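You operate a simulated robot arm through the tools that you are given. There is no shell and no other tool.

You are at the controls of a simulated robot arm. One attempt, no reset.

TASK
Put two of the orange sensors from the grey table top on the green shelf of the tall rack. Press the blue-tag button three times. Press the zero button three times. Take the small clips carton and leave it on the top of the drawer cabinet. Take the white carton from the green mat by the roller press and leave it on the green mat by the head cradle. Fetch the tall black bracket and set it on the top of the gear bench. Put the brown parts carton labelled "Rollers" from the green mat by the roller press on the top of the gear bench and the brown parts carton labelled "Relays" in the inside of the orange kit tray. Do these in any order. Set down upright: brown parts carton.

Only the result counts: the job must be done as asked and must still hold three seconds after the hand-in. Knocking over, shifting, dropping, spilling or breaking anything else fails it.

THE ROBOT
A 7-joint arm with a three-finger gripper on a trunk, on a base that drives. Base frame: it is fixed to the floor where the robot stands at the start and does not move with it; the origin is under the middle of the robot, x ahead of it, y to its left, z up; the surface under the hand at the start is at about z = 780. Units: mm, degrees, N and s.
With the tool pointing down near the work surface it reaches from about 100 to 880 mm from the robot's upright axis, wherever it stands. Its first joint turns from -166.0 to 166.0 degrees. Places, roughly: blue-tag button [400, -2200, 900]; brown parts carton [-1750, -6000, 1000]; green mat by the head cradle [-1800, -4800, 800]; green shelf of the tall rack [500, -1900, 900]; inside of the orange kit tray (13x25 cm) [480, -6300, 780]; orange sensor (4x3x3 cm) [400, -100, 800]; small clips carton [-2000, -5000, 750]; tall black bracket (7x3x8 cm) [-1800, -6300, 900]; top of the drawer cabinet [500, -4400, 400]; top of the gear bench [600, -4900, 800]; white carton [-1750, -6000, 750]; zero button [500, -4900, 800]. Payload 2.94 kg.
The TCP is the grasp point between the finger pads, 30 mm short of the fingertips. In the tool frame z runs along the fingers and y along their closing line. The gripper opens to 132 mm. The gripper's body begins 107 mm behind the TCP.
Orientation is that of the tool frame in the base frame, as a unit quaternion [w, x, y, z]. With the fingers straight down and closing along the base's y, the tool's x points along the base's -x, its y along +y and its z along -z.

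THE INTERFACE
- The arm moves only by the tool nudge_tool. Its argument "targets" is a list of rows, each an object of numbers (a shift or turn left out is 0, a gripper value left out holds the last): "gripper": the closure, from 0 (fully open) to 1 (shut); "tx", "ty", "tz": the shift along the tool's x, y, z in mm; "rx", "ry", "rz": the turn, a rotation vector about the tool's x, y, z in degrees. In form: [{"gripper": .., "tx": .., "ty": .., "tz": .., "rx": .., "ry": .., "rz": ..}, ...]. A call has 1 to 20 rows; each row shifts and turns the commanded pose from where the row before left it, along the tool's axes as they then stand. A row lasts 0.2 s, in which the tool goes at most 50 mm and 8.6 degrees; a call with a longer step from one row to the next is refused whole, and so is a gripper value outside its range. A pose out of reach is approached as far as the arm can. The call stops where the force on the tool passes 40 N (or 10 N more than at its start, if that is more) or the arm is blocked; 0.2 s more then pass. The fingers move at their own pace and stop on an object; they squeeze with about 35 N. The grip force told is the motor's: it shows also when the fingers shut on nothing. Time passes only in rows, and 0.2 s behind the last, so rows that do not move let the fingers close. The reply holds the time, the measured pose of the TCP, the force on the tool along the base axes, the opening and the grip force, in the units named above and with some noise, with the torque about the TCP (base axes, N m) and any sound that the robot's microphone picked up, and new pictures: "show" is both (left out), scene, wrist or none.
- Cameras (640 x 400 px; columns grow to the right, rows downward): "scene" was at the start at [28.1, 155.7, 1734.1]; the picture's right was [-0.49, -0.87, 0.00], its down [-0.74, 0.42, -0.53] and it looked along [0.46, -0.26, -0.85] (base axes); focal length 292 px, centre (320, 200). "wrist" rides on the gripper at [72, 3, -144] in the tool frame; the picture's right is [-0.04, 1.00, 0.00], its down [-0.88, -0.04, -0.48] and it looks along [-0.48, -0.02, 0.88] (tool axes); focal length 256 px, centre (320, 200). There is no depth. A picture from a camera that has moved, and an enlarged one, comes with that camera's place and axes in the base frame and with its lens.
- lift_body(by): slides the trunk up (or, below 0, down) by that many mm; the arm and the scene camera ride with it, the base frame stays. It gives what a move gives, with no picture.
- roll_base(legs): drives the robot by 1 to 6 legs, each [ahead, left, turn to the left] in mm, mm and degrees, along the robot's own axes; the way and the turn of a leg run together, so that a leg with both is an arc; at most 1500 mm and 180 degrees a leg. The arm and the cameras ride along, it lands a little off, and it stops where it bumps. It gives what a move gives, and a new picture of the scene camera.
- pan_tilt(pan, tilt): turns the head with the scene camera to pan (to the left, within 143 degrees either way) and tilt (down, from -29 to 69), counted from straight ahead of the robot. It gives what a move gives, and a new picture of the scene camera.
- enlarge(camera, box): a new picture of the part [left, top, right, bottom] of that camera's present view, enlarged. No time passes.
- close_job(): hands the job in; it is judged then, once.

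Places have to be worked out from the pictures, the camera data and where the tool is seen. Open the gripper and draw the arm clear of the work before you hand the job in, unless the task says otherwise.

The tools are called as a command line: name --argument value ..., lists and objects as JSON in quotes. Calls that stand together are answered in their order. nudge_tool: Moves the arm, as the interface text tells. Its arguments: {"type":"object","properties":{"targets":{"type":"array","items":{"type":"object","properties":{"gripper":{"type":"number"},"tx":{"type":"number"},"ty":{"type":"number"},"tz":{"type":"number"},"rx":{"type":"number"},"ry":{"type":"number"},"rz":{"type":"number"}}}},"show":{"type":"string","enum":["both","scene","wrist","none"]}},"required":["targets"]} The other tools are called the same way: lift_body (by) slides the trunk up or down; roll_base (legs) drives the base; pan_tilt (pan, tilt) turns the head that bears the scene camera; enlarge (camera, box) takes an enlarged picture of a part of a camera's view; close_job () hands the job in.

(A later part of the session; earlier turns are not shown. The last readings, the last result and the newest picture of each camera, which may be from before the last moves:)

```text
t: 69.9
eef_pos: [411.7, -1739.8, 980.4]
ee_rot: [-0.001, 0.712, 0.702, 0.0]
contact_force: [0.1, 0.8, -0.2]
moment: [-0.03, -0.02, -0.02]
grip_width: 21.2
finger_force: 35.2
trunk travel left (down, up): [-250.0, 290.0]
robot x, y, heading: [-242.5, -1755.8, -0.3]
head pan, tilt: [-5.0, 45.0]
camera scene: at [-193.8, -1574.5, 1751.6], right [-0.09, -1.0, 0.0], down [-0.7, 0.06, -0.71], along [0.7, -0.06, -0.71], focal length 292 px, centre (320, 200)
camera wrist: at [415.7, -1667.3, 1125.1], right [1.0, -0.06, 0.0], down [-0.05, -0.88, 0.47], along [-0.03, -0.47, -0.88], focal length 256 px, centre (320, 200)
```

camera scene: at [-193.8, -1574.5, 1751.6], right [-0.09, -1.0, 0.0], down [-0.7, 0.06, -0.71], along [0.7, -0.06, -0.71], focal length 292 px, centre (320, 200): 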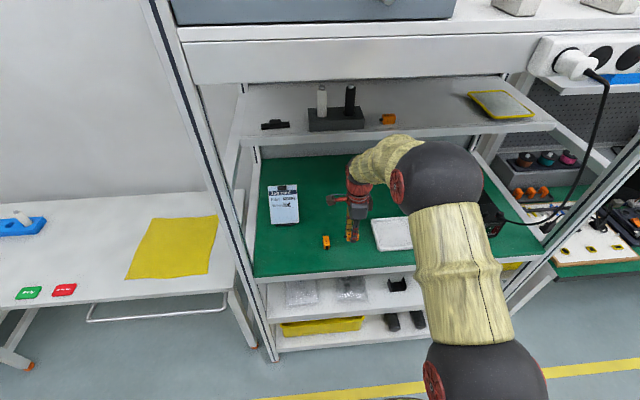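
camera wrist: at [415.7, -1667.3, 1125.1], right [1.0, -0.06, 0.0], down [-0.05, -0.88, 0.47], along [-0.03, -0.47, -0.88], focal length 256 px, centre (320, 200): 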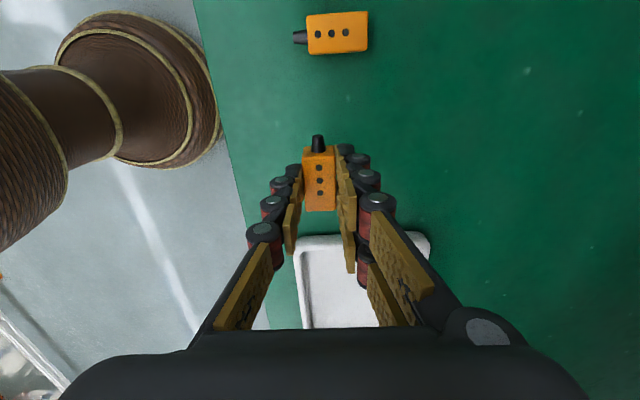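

Sensor A stands well; the spot below sensor B is free. I lower 38 mm, then small steps until contact.

nudge_tool --targets '[{"tz": 15}, {"tz": 13}, {"tz": 8}, {"tz": 2}, {}]' --show "none"

nudge_tool --targets '[{"tz": 2}, {"tz": 2}, {}]' --show "none"

nudge_tool --targets '[{"tz": 2}, {"tz": 2}, {}]' --show "wrist"

```text
t: 71.1
eef_pos: [411.8, -1740.1, 941.2]
ee_rot: [-0.001, 0.713, 0.701, 0.001]
contact_force: [-0.3, -0.5, -0.5]
moment: [0.02, 0.0, 0.02]
grip_width: 20.8
finger_force: 34.9
trunk travel left (down, up): [-250.0, 290.0]
robot x, y, heading: [-242.3, -1757.9, -0.3]
head pan, tilt: [-5.0, 45.0]
```

```text
t: 71.9
eef_pos: [413.2, -1740.3, 937.8]
ee_rot: [-0.002, 0.712, 0.702, 0.0]
contact_force: [0.4, 0.2, -0.3]
moment: [0.03, 0.03, 0.0]
grip_width: 20.7
finger_force: 34.5
trunk travel left (down, up): [-250.0, 290.0]
robot x, y, heading: [-246.0, -1759.1, -0.3]
head pan, tilt: [-5.0, 45.0]
```

```text
t: 72.7
eef_pos: [412.5, -1739.5, 935.3]
ee_rot: [-0.001, 0.712, 0.702, -0.001]
contact_force: [-1.8, -1.3, 8.1]
moment: [-0.03, 0.04, 0.04]
grip_width: 20.7
finger_force: 34.6
trunk travel left (down, up): [-250.0, 290.0]
robot x, y, heading: [-242.8, -1756.6, -0.3]
head pan, tilt: [-5.0, 45.0]
camera wrist: at [416.9, -1667.1, 1079.8], right [1.0, -0.06, 0.0], down [-0.05, -0.88, 0.47], along [-0.03, -0.47, -0.88], focal length 256 px, centre (320, 200)
```

wrist: 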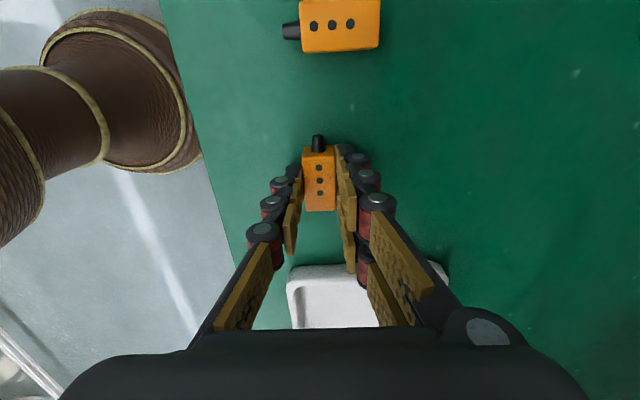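

Contact (8 N at TCP z ≈ 935). I open and rise.

nudge_tool --targets '[{"gripper": 0.7}, {"gripper": 0.6}, {}, {}, {"tz": -10}, {"tz": -25}, {"tz": -40}, {}]'

```text
t: 74.5
eef_pos: [413.0, -1738.6, 1010.7]
ee_rot: [0.0, 0.713, 0.702, 0.0]
contact_force: [0.3, -0.5, 0.5]
moment: [-0.01, -0.02, -0.02]
grip_width: 52.8
finger_force: 0.0
trunk travel left (down, up): [-250.0, 290.0]
robot x, y, heading: [-244.7, -1757.0, -0.0]
head pan, tilt: [-5.0, 45.0]
camera scene: at [-193.8, -1574.4, 1751.5], right [-0.09, -1.0, 0.0], down [-0.7, 0.06, -0.71], along [0.7, -0.06, -0.71], focal length 292 px, centre (320, 200)
camera wrist: at [417.2, -1665.9, 1155.0], right [1.0, -0.06, 0.0], down [-0.05, -0.88, 0.47], along [-0.03, -0.47, -0.88], focal length 256 px, centre (320, 200)
```

scene: 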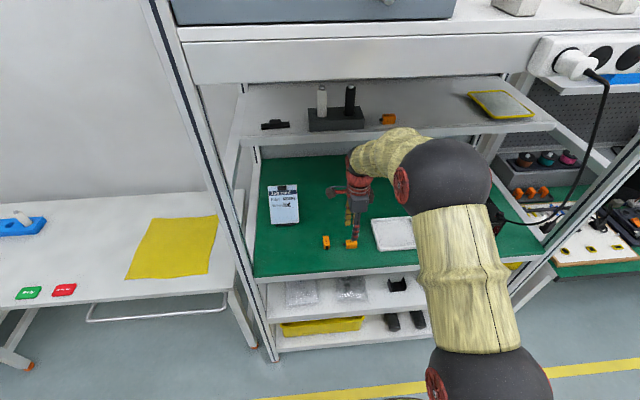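
wrist: 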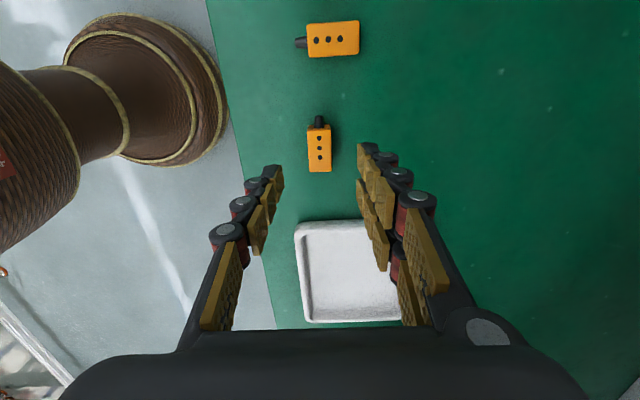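

Both sensors are on the green shelf. I pull the hand back and drive along to face the black device at y ≈ -2200 and inspect its front.

nudge_tool --targets '[{"ty": -40}, {"ty": -40}, {"ty": -30}, {}]' --show "none"

roll_base --legs '[[-150, 0, 0], [0, -400, 0]]'

pan_tilt --pan 0 --tilt 40

```text
t: 75.5
eef_pos: [304.5, -1737.4, 1010.3]
ee_rot: [-0.001, 0.713, 0.701, 0.0]
contact_force: [-0.6, -0.3, 0.1]
moment: [-0.04, 0.01, 0.02]
grip_width: 52.7
finger_force: 0.0
trunk travel left (down, up): [-250.0, 290.0]
robot x, y, heading: [-246.3, -1754.9, -0.2]
head pan, tilt: [-5.0, 45.0]
```

```text
t: 79.0
eef_pos: [153.2, -2129.5, 1008.7]
ee_rot: [-0.001, 0.711, 0.704, 0.0]
contact_force: [-0.3, -0.2, -0.4]
moment: [0.0, -0.01, 0.0]
grip_width: 52.6
finger_force: 0.1
trunk travel left (down, up): [-250.0, 290.0]
robot x, y, heading: [-394.7, -2148.4, 0.2]
head pan, tilt: [-5.0, 45.0]
camera scene: at [-345.5, -1968.3, 1751.6], right [-0.09, -1.0, 0.0], down [-0.7, 0.06, -0.71], along [0.7, -0.06, -0.71], focal length 292 px, centre (320, 200)
```

scene: 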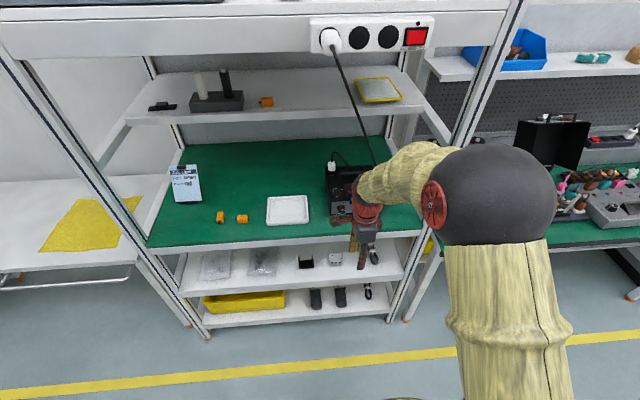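

```text
t: 79.6
eef_pos: [153.4, -2127.3, 1008.7]
ee_rot: [-0.001, 0.711, 0.703, 0.0]
contact_force: [0.2, 0.2, 0.3]
moment: [-0.02, 0.0, 0.0]
grip_width: 52.8
finger_force: 0.1
trunk travel left (down, up): [-250.0, 290.0]
robot x, y, heading: [-392.7, -2147.1, -0.1]
head pan, tilt: [0.0, 40.0]
camera scene: at [-341.5, -1961.0, 1758.8], right [0.0, -1.0, 0.0], down [-0.64, 0.0, -0.77], along [0.77, 0.0, -0.64], focal length 292 px, centre (320, 200)
```

scene: 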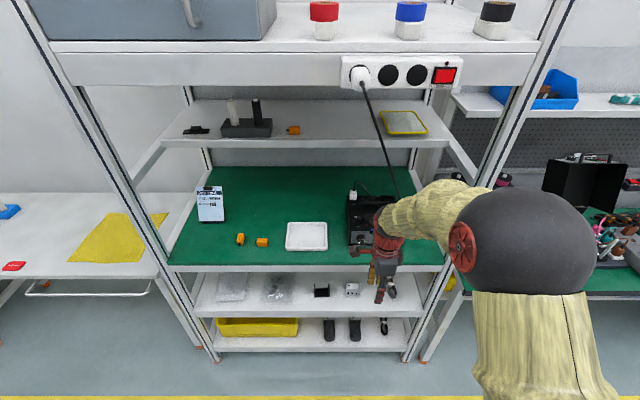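

The arm hides the device, so I back off 150 mm, and turn the hand to a horizontal forward-pointing pose with the camera on top for a look at the panel.

roll_base --legs '[[-150, 0, 0]]'

nudge_tool --targets '[{"ty": 40, "gripper": 1}, {"ty": 40}, {"ty": 40}, {"rz": 8.2}, {"rz": 8.2}, {"rz": 8.2}, {"rz": 8.2}, {"rz": 8.2}, {"rz": 8.2}, {"rz": 8.2}, {"rz": 8.2}, {"rz": 8.2}, {"rz": 8.2}, {"rz": 8.0}, {}]' --show "wrist"

nudge_tool --targets '[{"ry": 8.2}, {"ry": 8.2}, {"ry": 8.2}, {"ry": 8.2}, {"ry": 8.2}, {"ry": 8.2}, {"ry": 8.2}, {"ry": 8.2}, {"ry": 8.2}, {"ry": 8.2}, {"ry": 8.0}, {}]'

```text
t: 81.0
eef_pos: [4.7, -2128.6, 1009.9]
ee_rot: [0.0, 0.71, 0.704, 0.001]
contact_force: [-0.3, 1.1, -0.5]
moment: [-0.02, -0.02, 0.0]
grip_width: 52.8
finger_force: 0.1
trunk travel left (down, up): [-250.0, 290.0]
robot x, y, heading: [-544.2, -2146.8, 0.2]
head pan, tilt: [0.0, 40.0]
camera scene: at [-490.1, -1961.1, 1758.9], right [0.0, -1.0, 0.0], down [-0.64, 0.0, -0.77], along [0.77, 0.0, -0.64], focal length 292 px, centre (320, 200)
```

scene: 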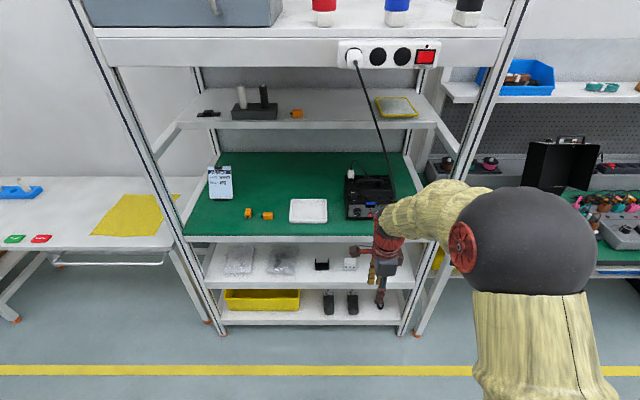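

```text
t: 84.2
eef_pos: [127.2, -2157.1, 1007.0]
ee_rot: [-0.02, 0.999, 0.034, 0.001]
contact_force: [1.1, 0.5, 0.5]
moment: [0.04, 0.13, 0.03]
grip_width: 0.0
finger_force: 28.9
out of reach, approached as far as the arm can: row 13, 14
trunk travel left (down, up): [-250.0, 290.0]
robot x, y, heading: [-542.6, -2153.6, 0.3]
head pan, tilt: [0.0, 40.0]
camera wrist: at [199.1, -2160.4, 1152.8], right [0.02, -1.0, -0.04], down [-0.88, -0.04, 0.47], along [-0.48, 0.03, -0.88], focal length 256 px, centre (320, 200)
```

wrist: 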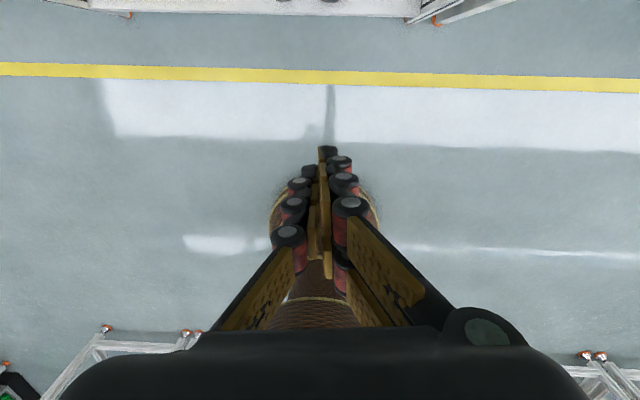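

```text
t: 86.8
eef_pos: [123.3, -2197.5, 1014.0]
ee_rot: [-0.043, 0.705, 0.012, 0.708]
contact_force: [0.1, -0.7, 0.0]
moment: [-0.01, -0.02, 0.03]
grip_width: 0.0
finger_force: 28.7
out of reach, approached as far as the arm can: row 9, 10, 11
trunk travel left (down, up): [-250.0, 290.0]
robot x, y, heading: [-545.3, -2151.3, 0.2]
head pan, tilt: [0.0, 40.0]
camera scene: at [-489.0, -1961.4, 1758.9], right [0.0, -1.0, 0.0], down [-0.64, 0.0, -0.77], along [0.77, 0.0, -0.64], focal length 292 px, centre (320, 200)
camera wrist: at [-19.8, -2214.8, 1086.9], right [0.08, -0.99, -0.08], down [-0.47, 0.04, -0.88], along [0.88, 0.11, -0.47], focal length 256 px, centre (320, 200)
```

scene: 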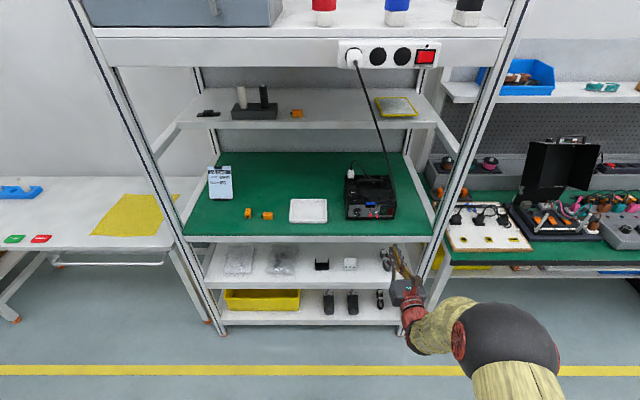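
wrist: 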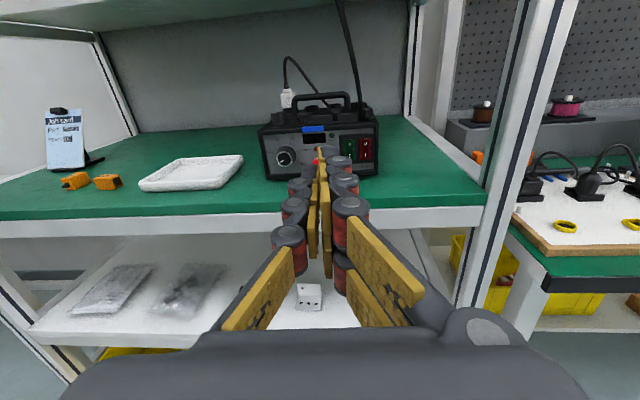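

Now the wrist camera sees the device front. I enlarge it in both cameras to find the blue-tagged button.

enlarge --camera "wrist" --box '[250, 110, 390, 200]'

enlarge --camera "scene" --box '[330, 160, 410, 230]'

```text
4.44 times, centred on (320, 155) of wrist
camera zoom: at [-19.8, -2214.8, 1086.9], right [0.08, -0.99, -0.08], down [-0.47, 0.04, -0.88], along [0.88, 0.11, -0.47], focal length 1138 px, centre (320, 400)
```

zoom: 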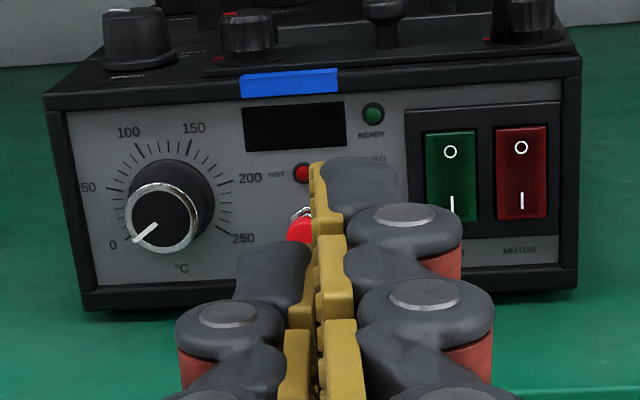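

```text
5.71 times, centred on (370, 195) of scene
camera zoom: at [-489.0, -1961.4, 1758.9], right [0.0, -1.0, 0.0], down [-0.64, 0.0, -0.77], along [0.77, 0.0, -0.64], focal length 1669 px, centre (34, 229)
```

zoom: 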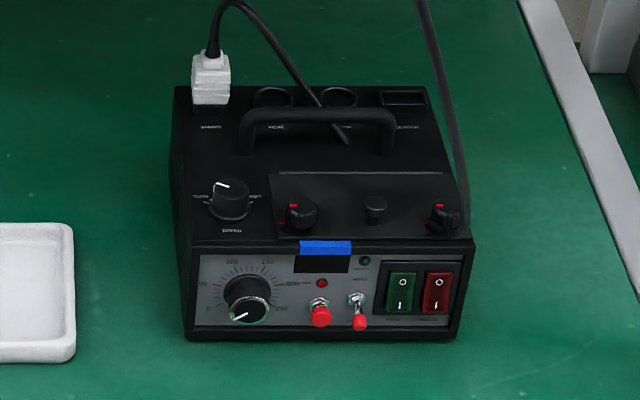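

The fingers hide part of the panel; I shift the hand left and look again.

nudge_tool --targets '[{"ty": -40}, {"ty": -40}, {"ty": -30}, {}]' --show "none"

enlarge --camera "wrist" --box '[320, 100, 480, 200]'

enlarge --camera "wrist" --box '[390, 130, 450, 175]'

```text
t: 87.8
eef_pos: [112.3, -2183.0, 1024.0]
ee_rot: [-0.05, 0.706, 0.021, 0.706]
contact_force: [0.2, -0.5, -0.1]
moment: [0.0, -0.01, -0.01]
grip_width: 0.2
finger_force: 28.1
out of reach, approached as far as the arm can: row 1, 2, 3
trunk travel left (down, up): [-250.0, 290.0]
robot x, y, heading: [-541.0, -2152.4, -0.0]
head pan, tilt: [0.0, 40.0]
```

```text
4.00 times, centred on (400, 150) of wrist
camera zoom: at [-30.4, -2202.8, 1097.0], right [0.1, -0.99, -0.08], down [-0.48, 0.03, -0.88], along [0.87, 0.13, -0.47], focal length 1024 px, centre (0, 400)
```

zoom: 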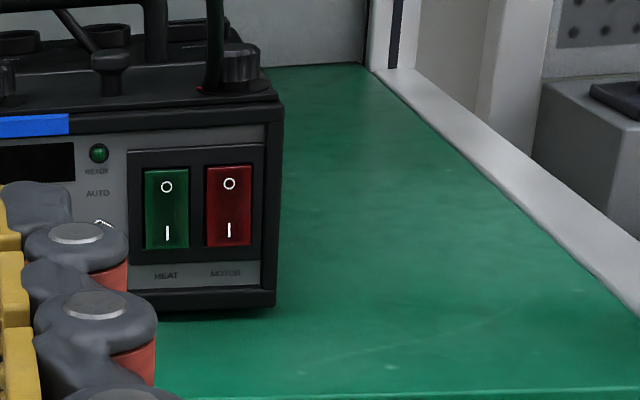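

```text
8.89 times, centred on (420, 152) of wrist
camera zoom: at [-30.4, -2202.8, 1097.0], right [0.1, -0.99, -0.08], down [-0.48, 0.03, -0.88], along [0.87, 0.13, -0.47], focal length 2276 px, centre (-569, 622)
```

zoom: 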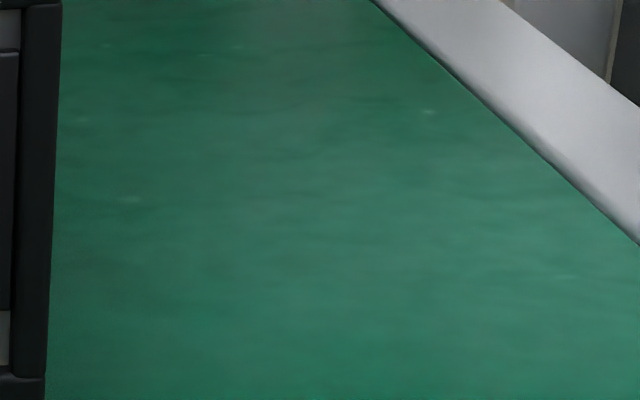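

I enlarge the panel at high zoom from the scene camera to tell the push button from the toggle.

enlarge --camera "scene" --box '[358, 195, 398, 220]'

enlarge --camera "wrist" --box '[240, 110, 360, 185]'

```text
16.00 times, centred on (378, 208) of scene
camera zoom: at [-489.0, -1961.2, 1758.8], right [0.0, -1.0, 0.0], down [-0.64, 0.0, -0.77], along [0.77, 0.0, -0.64], focal length 4673 px, centre (-608, 80)
```

zoom: 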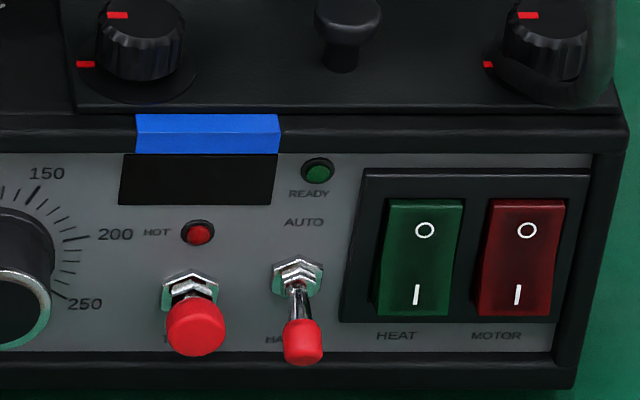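

```text
5.33 times, centred on (300, 148) of wrist
camera zoom: at [-30.4, -2202.8, 1097.0], right [0.1, -0.99, -0.08], down [-0.48, 0.03, -0.88], along [0.87, 0.13, -0.47], focal length 1365 px, centre (427, 480)
```

zoom: 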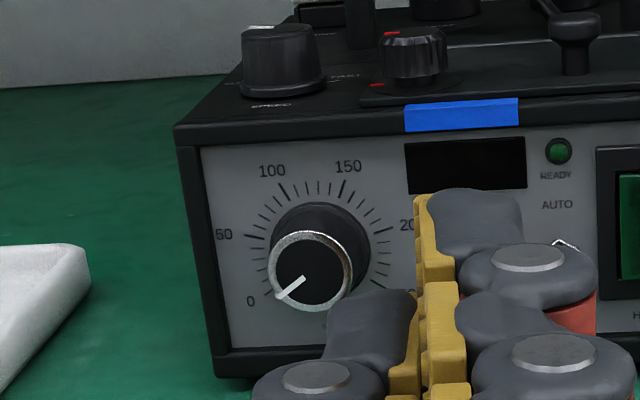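

The red push button (labelled, left of the AUTO/HAND toggle, on the device with the blue tape) sits at about (384,-2165,944). I roll the hand 90° back to ease the wrist and then drive closer.

nudge_tool --targets '[{"rz": -8.2}, {"rz": -8.2}, {"rz": -8.2}, {"rz": -8.2}, {"rz": -8.2}, {"rz": -8.2}, {"rz": -8.2}, {"rz": -8.2}, {"rz": -8.2}, {"rz": -8.2}, {"rz": -8.0}, {}]' --show "none"

roll_base --legs '[[130, 0, 0]]'

```text
t: 90.4
eef_pos: [108.7, -2197.1, 1026.3]
ee_rot: [0.471, 0.489, 0.507, 0.53]
contact_force: [0.1, 0.5, -0.3]
moment: [-0.02, -0.01, 0.03]
grip_width: 0.1
finger_force: 28.5
out of reach, approached as far as the arm can: row 1
trunk travel left (down, up): [-250.0, 290.0]
robot x, y, heading: [-540.6, -2148.7, 0.5]
head pan, tilt: [0.0, 40.0]
```

```text
t: 91.7
eef_pos: [238.0, -2198.3, 1026.1]
ee_rot: [0.471, 0.491, 0.506, 0.53]
contact_force: [-1.1, -0.2, -0.4]
moment: [-0.03, -0.02, 0.02]
grip_width: 0.0
finger_force: 29.0
trunk travel left (down, up): [-250.0, 290.0]
robot x, y, heading: [-412.9, -2150.7, -0.0]
head pan, tilt: [0.0, 40.0]
camera scene: at [-359.8, -1961.1, 1758.8], right [0.0, -1.0, 0.0], down [-0.64, 0.0, -0.77], along [0.77, 0.0, -0.64], focal length 292 px, centre (320, 200)
```

scene: 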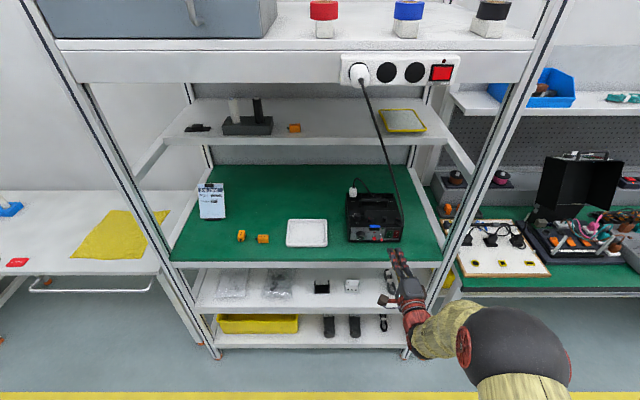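

I straighten the hand and lower it in front of the panel to z ≈ 944, y ≈ -2165.

nudge_tool --targets '[{"ry": -4.3, "rz": -2.5}, {"tx": 16, "ty": -40}, {"tx": 17, "ty": -42}, {}, {}]'

```text
t: 92.9
eef_pos: [231.8, -2208.6, 946.9]
ee_rot: [0.479, 0.488, 0.511, 0.521]
contact_force: [-0.1, 0.0, 0.7]
moment: [0.0, 0.03, -0.03]
grip_width: 0.0
finger_force: 29.1
out of reach, approached as far as the arm can: row 1, 2, 3
trunk travel left (down, up): [-250.0, 290.0]
robot x, y, heading: [-409.6, -2147.8, 0.1]
head pan, tilt: [0.0, 40.0]
camera scene: at [-360.5, -1961.0, 1758.9], right [0.0, -1.0, 0.0], down [-0.64, 0.0, -0.77], along [0.77, 0.0, -0.64], focal length 292 px, centre (320, 200)
camera wrist: at [82.7, -2144.2, 951.6], right [0.0, -0.06, 1.0], down [-0.42, -0.91, -0.06], along [0.91, -0.42, -0.03], focal length 256 px, centre (320, 200)
```

scene: 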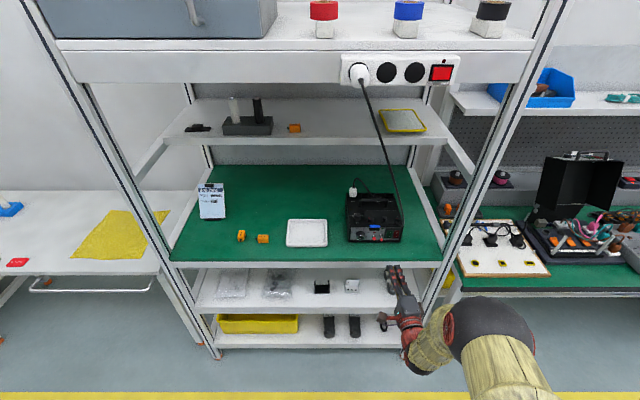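
wrist: 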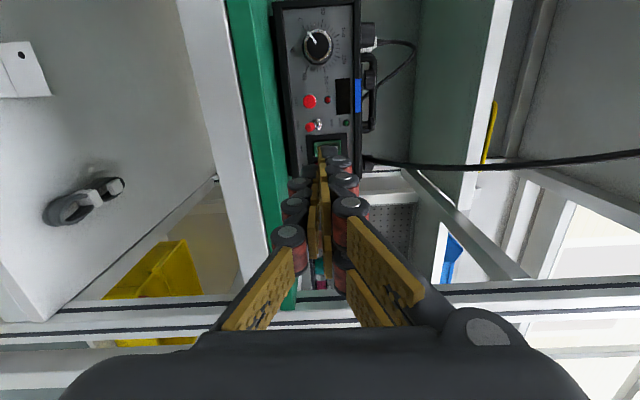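

The panel is clearly seen; the button computes to (384,-2163,940). The arm's limit left the hand at y=-2208, so I shift the base left 44 mm.

roll_base --legs '[[0, 44, 0]]'

nudge_tool --targets '[{"tz": 30}, {"tz": 20}, {}]' --show "wrist"

```text
t: 93.8
eef_pos: [230.8, -2163.1, 946.3]
ee_rot: [0.479, 0.488, 0.511, 0.521]
contact_force: [1.2, -0.2, 1.2]
moment: [-0.03, 0.03, -0.01]
grip_width: 0.1
finger_force: 28.6
trunk travel left (down, up): [-250.0, 290.0]
robot x, y, heading: [-412.9, -2104.7, -0.1]
head pan, tilt: [0.0, 40.0]
camera scene: at [-360.2, -1916.5, 1758.8], right [0.0, -1.0, 0.0], down [-0.64, 0.0, -0.77], along [0.77, 0.0, -0.64], focal length 292 px, centre (320, 200)
```

scene: 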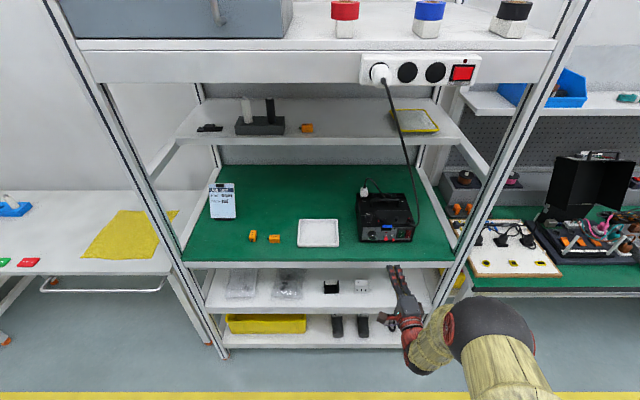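

```text
t: 94.6
eef_pos: [260.6, -2162.5, 946.4]
ee_rot: [0.477, 0.486, 0.513, 0.523]
contact_force: [0.2, 0.5, -0.1]
moment: [0.03, 0.01, 0.01]
grip_width: 0.2
finger_force: 28.5
out of reach, approached as far as the arm can: row 2
trunk travel left (down, up): [-250.0, 290.0]
robot x, y, heading: [-413.3, -2107.5, 0.2]
head pan, tilt: [0.0, 40.0]
camera wrist: at [111.9, -2099.8, 952.0], right [0.0, -0.06, 1.0], down [-0.41, -0.91, -0.06], along [0.91, -0.41, -0.03], focal length 256 px, centre (320, 200)
```

wrist: 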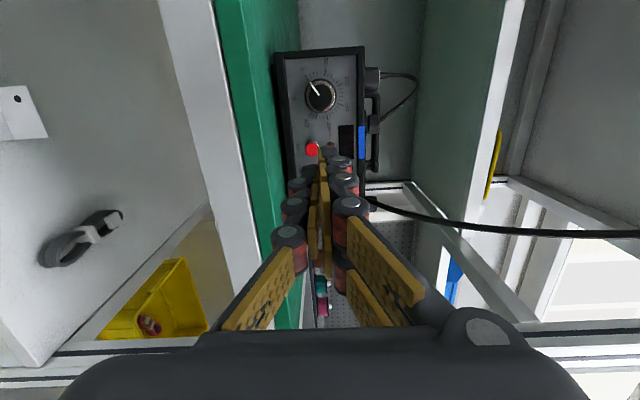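

The arm is at a joint limit with this high shoulder. I back up, lower the trunk 200 mm and raise the hand by the same, to get a more natural horizontal pose.

roll_base --legs '[[-130, 0, 0]]'

lift_body --by -200

nudge_tool --targets '[{"ty": 40}, {"ty": 40}, {"ty": 40}, {"ty": 40}, {"ty": 40}, {}]'

```text
t: 95.9
eef_pos: [131.1, -2162.3, 946.5]
ee_rot: [0.477, 0.485, 0.513, 0.524]
contact_force: [1.0, 0.0, -0.3]
moment: [0.02, 0.03, 0.0]
grip_width: 0.1
finger_force: 28.9
trunk travel left (down, up): [-250.0, 290.0]
robot x, y, heading: [-544.5, -2107.8, -0.2]
head pan, tilt: [0.0, 40.0]
camera scene: at [-489.8, -1916.9, 1758.9], right [0.0, -1.0, 0.0], down [-0.64, 0.0, -0.77], along [0.77, 0.0, -0.64], focal length 292 px, centre (320, 200)
```

scene: 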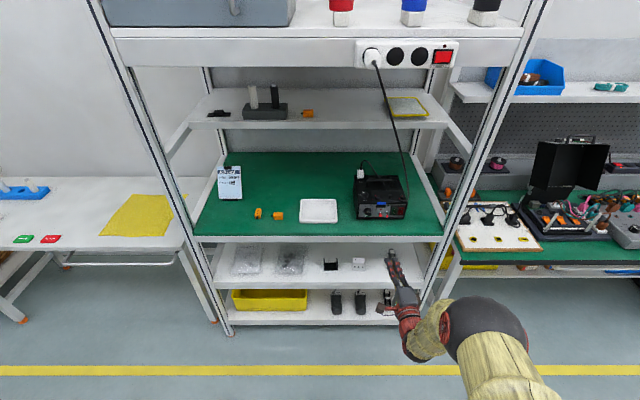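

```text
t: 98.0
eef_pos: [131.5, -2162.5, 747.2]
ee_rot: [0.477, 0.486, 0.513, 0.523]
contact_force: [-0.2, -0.3, -0.6]
moment: [0.04, -0.02, 0.01]
grip_width: 0.0
finger_force: 28.4
trunk travel left (down, up): [-50.0, 490.0]
robot x, y, heading: [-544.5, -2108.7, 0.2]
head pan, tilt: [0.0, 40.0]
```

```text
t: 99.4
eef_pos: [130.6, -2168.6, 946.7]
ee_rot: [0.477, 0.486, 0.513, 0.522]
contact_force: [0.2, -1.0, 0.0]
moment: [0.0, 0.0, 0.03]
grip_width: 0.1
finger_force: 28.5
trunk travel left (down, up): [-50.0, 490.0]
robot x, y, heading: [-546.1, -2107.3, -0.0]
head pan, tilt: [0.0, 40.0]
camera scene: at [-490.0, -1916.9, 1558.8], right [0.0, -1.0, 0.0], down [-0.64, 0.0, -0.77], along [0.77, 0.0, -0.64], focal length 292 px, centre (320, 200)
camera wrist: at [-18.2, -2105.6, 952.7], right [0.0, -0.06, 1.0], down [-0.41, -0.91, -0.06], along [0.91, -0.41, -0.03], focal length 256 px, centre (320, 200)
```

scene: 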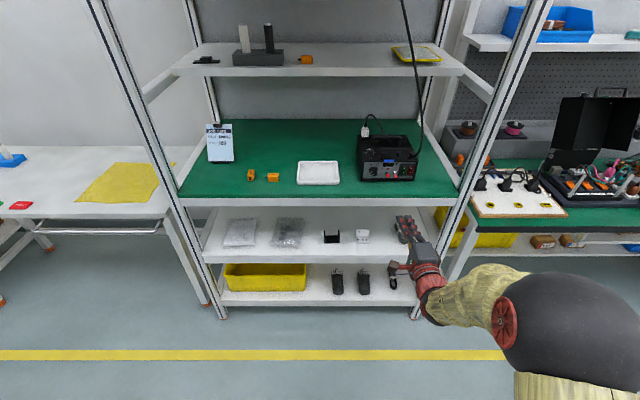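
wrist: 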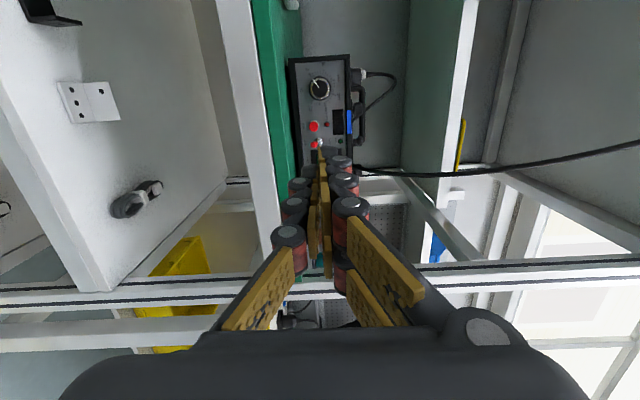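

No limits now. I straighten the yaw (4°) and drive forward 170 mm, leaving the fingertips about 50 mm before the panel.

nudge_tool --targets '[{"ry": -4.1, "rz": -1}, {"ty": -4, "tx": 4}, {}]' --show "none"

roll_base --legs '[[170, 0, 0]]'

nudge_tool --targets '[{}]' --show "wrist"

```text
t: 100.2
eef_pos: [130.7, -2167.1, 945.9]
ee_rot: [0.488, 0.493, 0.507, 0.512]
contact_force: [-0.1, -0.3, -0.1]
moment: [0.02, -0.02, 0.0]
grip_width: 0.0
finger_force: 28.9
out of reach, approached as far as the arm can: row 2
trunk travel left (down, up): [-50.0, 490.0]
robot x, y, heading: [-545.8, -2105.4, -0.2]
head pan, tilt: [0.0, 40.0]
```

```text
t: 101.7
eef_pos: [302.3, -2167.9, 947.0]
ee_rot: [0.487, 0.493, 0.507, 0.513]
contact_force: [0.3, 0.1, -0.1]
moment: [-0.03, 0.04, 0.01]
grip_width: 0.0
finger_force: 28.5
trunk travel left (down, up): [-50.0, 490.0]
robot x, y, heading: [-370.1, -2101.2, 0.0]
head pan, tilt: [0.0, 40.0]
camera scene: at [-318.8, -1916.7, 1558.9], right [0.0, -1.0, 0.0], down [-0.64, 0.0, -0.77], along [0.77, 0.0, -0.64], focal length 292 px, centre (320, 200)
```

scene: 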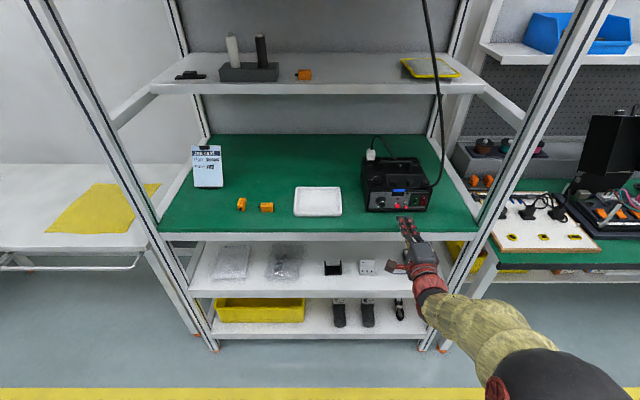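

```text
t: 102.1
eef_pos: [301.5, -2167.3, 945.9]
ee_rot: [0.489, 0.492, 0.506, 0.513]
contact_force: [0.6, -0.3, 0.1]
moment: [0.01, 0.03, -0.01]
grip_width: 0.0
finger_force: 28.1
trunk travel left (down, up): [-50.0, 490.0]
robot x, y, heading: [-374.7, -2102.0, 0.2]
head pan, tilt: [0.0, 40.0]
camera wrist: at [155.5, -2100.0, 951.7], right [0.0, -0.05, 1.0], down [-0.44, -0.9, -0.05], along [0.9, -0.44, -0.02], focal length 256 px, centre (320, 200)
```

wrist: 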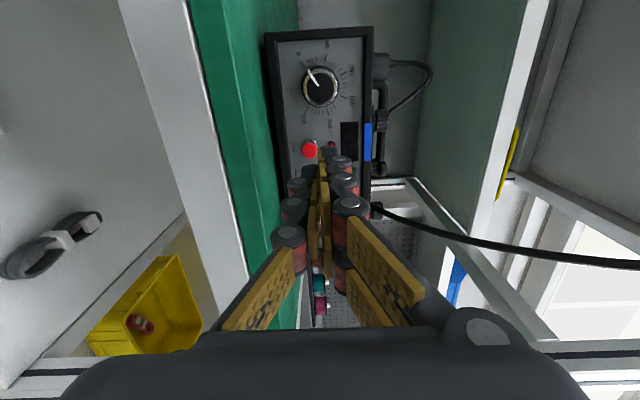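

The button lies ≈(385-393,-2161,939); the fingertips are at (331,-2166,946). I lower 5 mm, and advance 40 mm.

nudge_tool --targets '[{"ty": -5, "tx": 4}, {"tz": 20}, {"tz": 18}, {}]' --show "wrist"

```text
t: 103.1
eef_pos: [339.2, -2164.6, 942.9]
ee_rot: [0.484, 0.492, 0.509, 0.514]
contact_force: [-0.5, 1.0, -0.8]
moment: [-0.02, -0.02, -0.01]
grip_width: 0.3
finger_force: 28.6
trunk travel left (down, up): [-50.0, 490.0]
robot x, y, heading: [-371.6, -2104.9, 0.1]
head pan, tilt: [0.0, 40.0]
camera wrist: at [192.2, -2097.9, 948.2], right [0.0, -0.05, 1.0], down [-0.43, -0.9, -0.05], along [0.9, -0.43, -0.03], focal length 256 px, centre (320, 200)
```

wrist: 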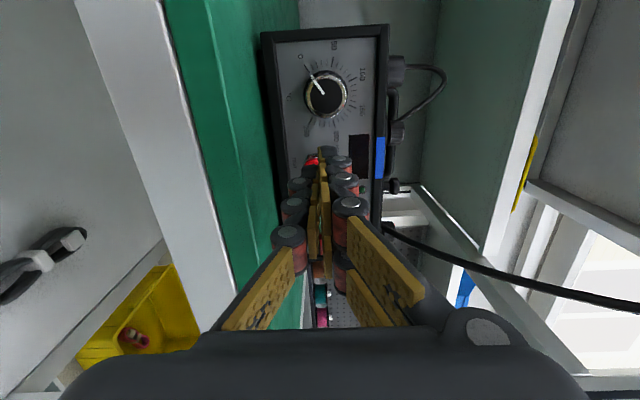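

enlarge --camera "wrist" --box '[270, 120, 370, 190]'

enlarge --camera "scene" --box '[360, 170, 460, 240]'

```text
5.71 times, centred on (320, 155) of wrist
camera zoom: at [192.2, -2097.9, 948.2], right [0.0, -0.05, 1.0], down [-0.43, -0.9, -0.05], along [0.9, -0.43, -0.03], focal length 1463 px, centre (320, 457)
```

zoom: 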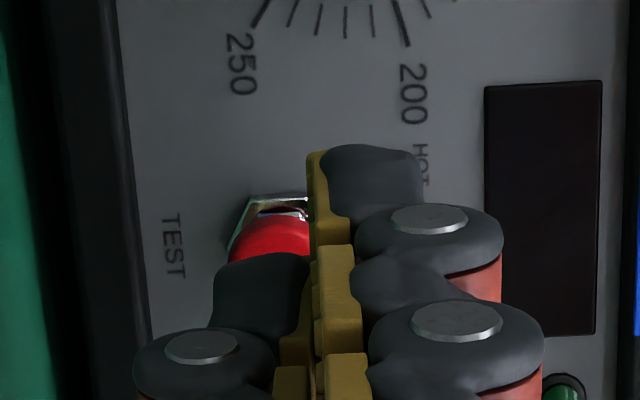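

```text
5.71 times, centred on (410, 205) of scene
camera zoom: at [-318.1, -1916.8, 1558.8], right [0.0, -1.0, 0.0], down [-0.64, 0.0, -0.77], along [0.77, 0.0, -0.64], focal length 1669 px, centre (-194, 171)
```

zoom: 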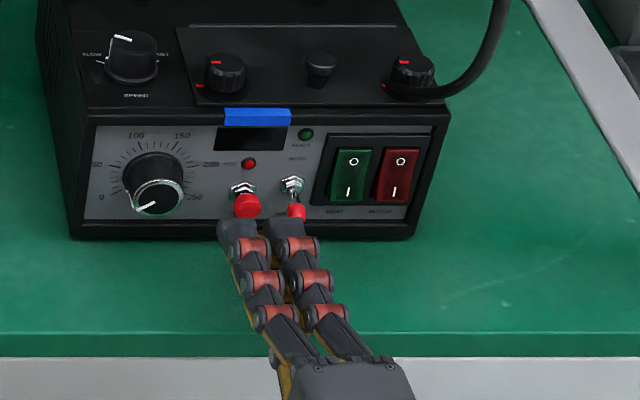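

The label reads TEST, so this is the push button. The hand's visible fingers spread sideways near the toggle, so I back off 60 mm and roll the hand to be narrow in y.

nudge_tool --targets '[{"tz": -30}, {"tz": -40}, {"rz": -8.2}, {"rz": -8.2}, {"rz": -8.2}, {"rz": -8.2}, {"rz": -8.2}, {"rz": -8.2}, {"rz": -8.2}, {"rz": -8.2}, {"rz": -8.2}, {"rz": -8.2}, {"rz": -8.0}, {}]'

```text
t: 106.1
eef_pos: [269.7, -2164.3, 941.5]
ee_rot: [0.707, -0.011, 0.707, 0.018]
contact_force: [0.2, 0.2, -0.2]
moment: [-0.01, -0.01, -0.02]
grip_width: 0.0
finger_force: 28.5
trunk travel left (down, up): [-50.0, 490.0]
robot x, y, heading: [-374.4, -2104.0, 0.2]
head pan, tilt: [0.0, 40.0]
camera scene: at [-318.4, -1916.7, 1558.9], right [0.0, -1.0, 0.0], down [-0.64, 0.0, -0.77], along [0.77, 0.0, -0.64], focal length 292 px, centre (320, 200)
camera wrist: at [125.8, -2165.6, 870.1], right [-0.04, 1.0, 0.05], down [-0.47, -0.06, 0.88], along [0.88, 0.01, 0.48], focal length 256 px, centre (320, 200)
```

scene: 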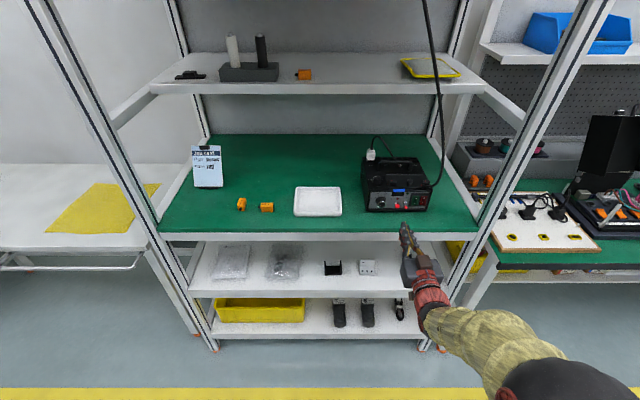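
wrist: 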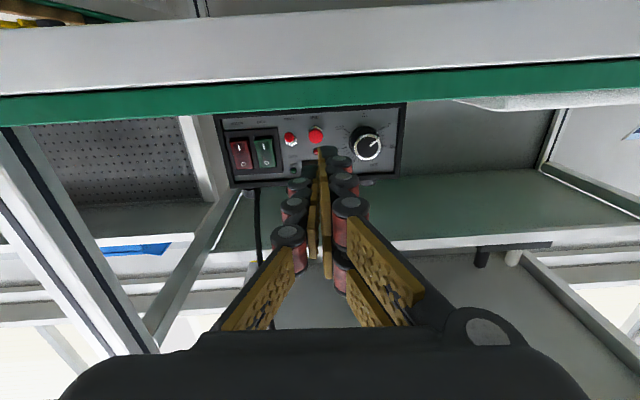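

The button is dead ahead: (≈388,-2162,937). I advance 65 mm with a tiny correction, then step in watching the force.

nudge_tool --targets '[{"tx": 3, "ty": -2, "tz": 20}, {"tz": 25}, {"tz": 20}, {}]' --show "wrist"

enlarge --camera "scene" --box '[360, 170, 460, 240]'

```text
t: 107.1
eef_pos: [335.1, -2164.5, 937.2]
ee_rot: [0.706, -0.012, 0.707, 0.02]
contact_force: [-1.2, 0.1, -0.8]
moment: [0.04, 0.0, -0.01]
grip_width: 0.0
finger_force: 28.7
trunk travel left (down, up): [-50.0, 490.0]
robot x, y, heading: [-374.7, -2103.9, 0.0]
head pan, tilt: [0.0, 40.0]
camera wrist: at [190.6, -2166.6, 866.8], right [-0.05, 1.0, 0.05], down [-0.47, -0.07, 0.88], along [0.88, 0.02, 0.47], focal length 256 px, centre (320, 200)
```

wrist: 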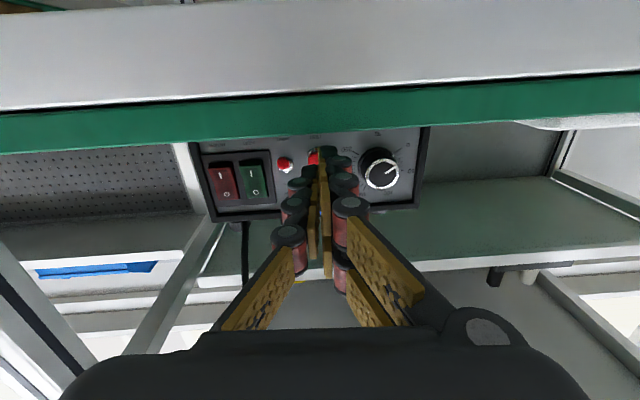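

```text
5.71 times, centred on (410, 205) of scene
camera zoom: at [-318.1, -1916.8, 1558.8], right [0.0, -1.0, 0.0], down [-0.64, 0.0, -0.77], along [0.77, 0.0, -0.64], focal length 1669 px, centre (-194, 171)
```

zoom: 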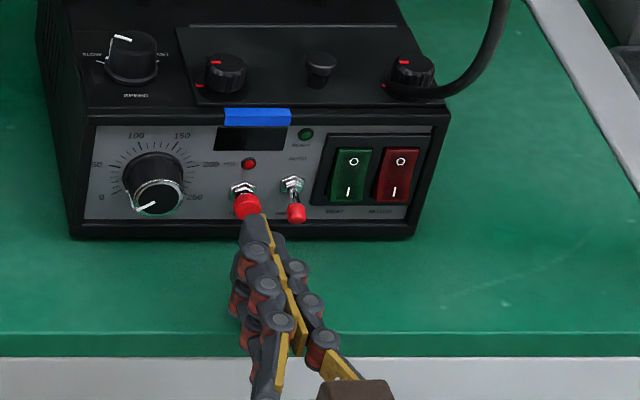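

Fingertips are right before the button. I step forward in 4 mm increments.

nudge_tool --targets '[{"ty": 2, "tz": 4}, {"tz": 4}, {"tz": 4}, {}]' --show "none"

nudge_tool --targets '[{"tz": 2}, {"tz": 2}, {}]' --show "none"

```text
t: 108.1
eef_pos: [346.7, -2165.3, 938.1]
ee_rot: [0.706, -0.012, 0.707, 0.022]
contact_force: [0.3, 1.0, -0.7]
moment: [0.02, -0.01, -0.02]
grip_width: 0.1
finger_force: 28.8
out of reach, approached as far as the arm can: row 3
trunk travel left (down, up): [-50.0, 490.0]
robot x, y, heading: [-372.5, -2106.5, -0.1]
head pan, tilt: [0.0, 40.0]
```

```text
t: 108.9
eef_pos: [350.0, -2164.6, 939.1]
ee_rot: [0.707, -0.013, 0.707, 0.02]
contact_force: [1.0, 1.0, 0.5]
moment: [0.01, 0.0, -0.02]
grip_width: 0.2
finger_force: 28.5
trunk travel left (down, up): [-50.0, 490.0]
robot x, y, heading: [-369.2, -2104.9, 0.1]
head pan, tilt: [0.0, 40.0]
```

No contact yet at tip x ≈ 380. I continue in 2 mm steps.

nudge_tool --targets '[{"tz": 2}, {"tz": 2}, {}]' --show "none"

nudge_tool --targets '[{"tz": 2}, {"tz": 2}, {}]' --show "wrist"

```text
t: 109.7
eef_pos: [353.9, -2165.3, 940.3]
ee_rot: [0.707, -0.014, 0.707, 0.02]
contact_force: [-0.3, -1.3, -0.2]
moment: [0.03, -0.04, -0.03]
grip_width: 0.0
finger_force: 28.2
trunk travel left (down, up): [-50.0, 490.0]
robot x, y, heading: [-369.4, -2106.8, 0.1]
head pan, tilt: [0.0, 40.0]
```

```text
t: 110.5
eef_pos: [358.1, -2164.8, 939.5]
ee_rot: [0.706, -0.014, 0.707, 0.021]
contact_force: [0.5, -1.1, -0.2]
moment: [-0.02, 0.01, 0.01]
grip_width: 0.0
finger_force: 29.5
trunk travel left (down, up): [-50.0, 490.0]
robot x, y, heading: [-371.6, -2106.2, 0.3]
head pan, tilt: [0.0, 40.0]
camera wrist: at [214.6, -2167.8, 868.4], right [-0.05, 1.0, 0.05], down [-0.47, -0.07, 0.88], along [0.88, 0.02, 0.47], focal length 256 px, centre (320, 200)
```

wrist: 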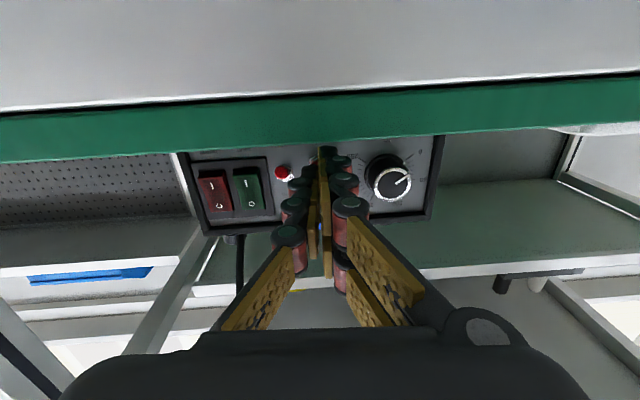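

Still no force at tip x ≈ 388. I check the gap from above before going on.

enlarge --camera "scene" --box '[380, 185, 430, 220]'

nudge_tool --targets '[{"tz": 2}, {"tz": 2}, {}]' --show "none"

```text
11.43 times, centred on (405, 202) of scene
camera zoom: at [-318.3, -1916.7, 1558.9], right [0.0, -1.0, 0.0], down [-0.64, 0.0, -0.77], along [0.77, 0.0, -0.64], focal length 3338 px, centre (-651, 171)
```

zoom: 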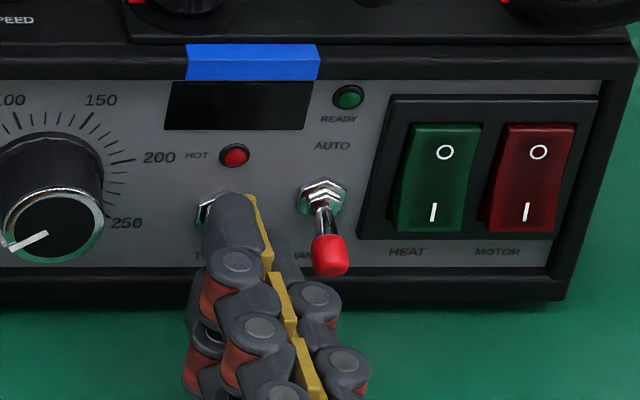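

```text
t: 111.3
eef_pos: [363.3, -2164.7, 941.1]
ee_rot: [0.707, -0.015, 0.707, 0.021]
contact_force: [-0.5, 0.3, -0.2]
moment: [0.02, 0.03, -0.01]
grip_width: 0.0
finger_force: 28.7
trunk travel left (down, up): [-50.0, 490.0]
robot x, y, heading: [-368.4, -2104.7, -0.0]
head pan, tilt: [0.0, 40.0]
```

The tips are aligned with the button and close to it. I keep stepping 2 mm at a time for first contact.

nudge_tool --targets '[{"tz": 2}, {}]' --show "none"

nudge_tool --targets '[{"tz": 2}, {}]' --show "none"

enlarge --camera "scene" --box '[380, 185, 430, 220]'

```text
t: 111.9
eef_pos: [364.2, -2165.4, 939.4]
ee_rot: [0.706, -0.014, 0.707, 0.022]
contact_force: [-1.2, -0.1, 0.4]
moment: [-0.01, 0.04, 0.0]
grip_width: 0.1
finger_force: 28.5
trunk travel left (down, up): [-50.0, 490.0]
robot x, y, heading: [-370.1, -2110.5, 0.2]
head pan, tilt: [0.0, 40.0]
heard: click
```

```text
t: 112.5
eef_pos: [366.4, -2164.8, 938.8]
ee_rot: [0.707, -0.014, 0.707, 0.021]
contact_force: [-3.9, 0.3, 1.0]
moment: [0.0, 0.03, 0.0]
grip_width: 6.0
finger_force: 29.1
trunk travel left (down, up): [-50.0, 490.0]
robot x, y, heading: [-368.4, -2106.1, 0.2]
head pan, tilt: [0.0, 40.0]
```

```text
11.43 times, centred on (405, 202) of scene
camera zoom: at [-318.7, -1916.7, 1558.9], right [0.0, -1.0, 0.0], down [-0.64, 0.0, -0.77], along [0.77, 0.0, -0.64], focal length 3338 px, centre (-651, 171)
```

zoom: 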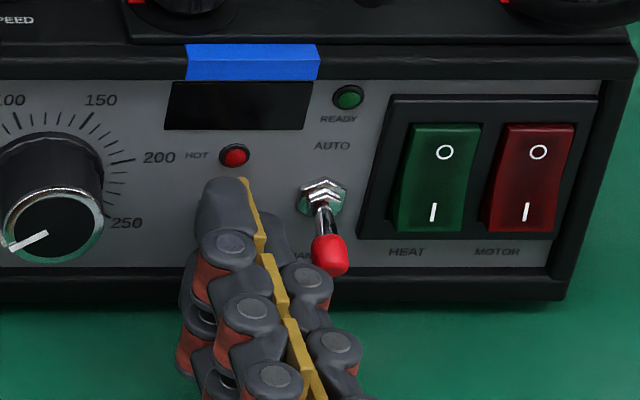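

A click was heard: the first press. I back off 10 mm to let the button release.

nudge_tool --targets '[{"tz": -5}, {"tz": -6}, {}, {}]' --show "none"

```text
t: 113.5
eef_pos: [354.4, -2163.9, 940.5]
ee_rot: [0.707, -0.014, 0.707, 0.021]
contact_force: [-0.7, 0.5, 0.6]
moment: [0.07, 0.02, 0.0]
grip_width: 0.0
finger_force: 28.7
trunk travel left (down, up): [-50.0, 490.0]
robot x, y, heading: [-370.5, -2105.8, -0.1]
head pan, tilt: [0.0, 40.0]
```

Now the second press: advance until the click.

nudge_tool --targets '[{"tz": 5}, {"tz": 2}, {"tz": 2}, {}]' --show "none"

```text
t: 114.5
eef_pos: [363.3, -2166.2, 938.0]
ee_rot: [0.707, -0.014, 0.707, 0.021]
contact_force: [-2.4, -0.3, 0.4]
moment: [0.01, -0.02, 0.0]
grip_width: 0.1
finger_force: 28.7
trunk travel left (down, up): [-50.0, 490.0]
robot x, y, heading: [-372.9, -2102.2, 0.5]
head pan, tilt: [0.0, 40.0]
heard: click
```

Second click heard. I back off again, and then press a third time.

nudge_tool --targets '[{"tz": -5}, {"tz": -4}, {}, {}]' --show "none"

nudge_tool --targets '[{"tz": 5}, {"tz": 2}, {"tz": 2}, {}]' --show "none"

```text
t: 115.5
eef_pos: [356.2, -2164.5, 939.4]
ee_rot: [0.707, -0.014, 0.707, 0.02]
contact_force: [0.4, -0.1, 0.7]
moment: [-0.01, -0.03, -0.01]
grip_width: 0.3
finger_force: 29.0
trunk travel left (down, up): [-50.0, 490.0]
robot x, y, heading: [-370.9, -2104.3, 0.0]
head pan, tilt: [0.0, 40.0]
```

```text
t: 116.5
eef_pos: [364.2, -2164.7, 940.0]
ee_rot: [0.706, -0.013, 0.707, 0.021]
contact_force: [-1.6, -0.3, -0.6]
moment: [-0.02, -0.01, 0.01]
grip_width: 0.0
finger_force: 28.7
trunk travel left (down, up): [-50.0, 490.0]
robot x, y, heading: [-373.6, -2107.4, -0.1]
head pan, tilt: [0.0, 40.0]
heard: click
```

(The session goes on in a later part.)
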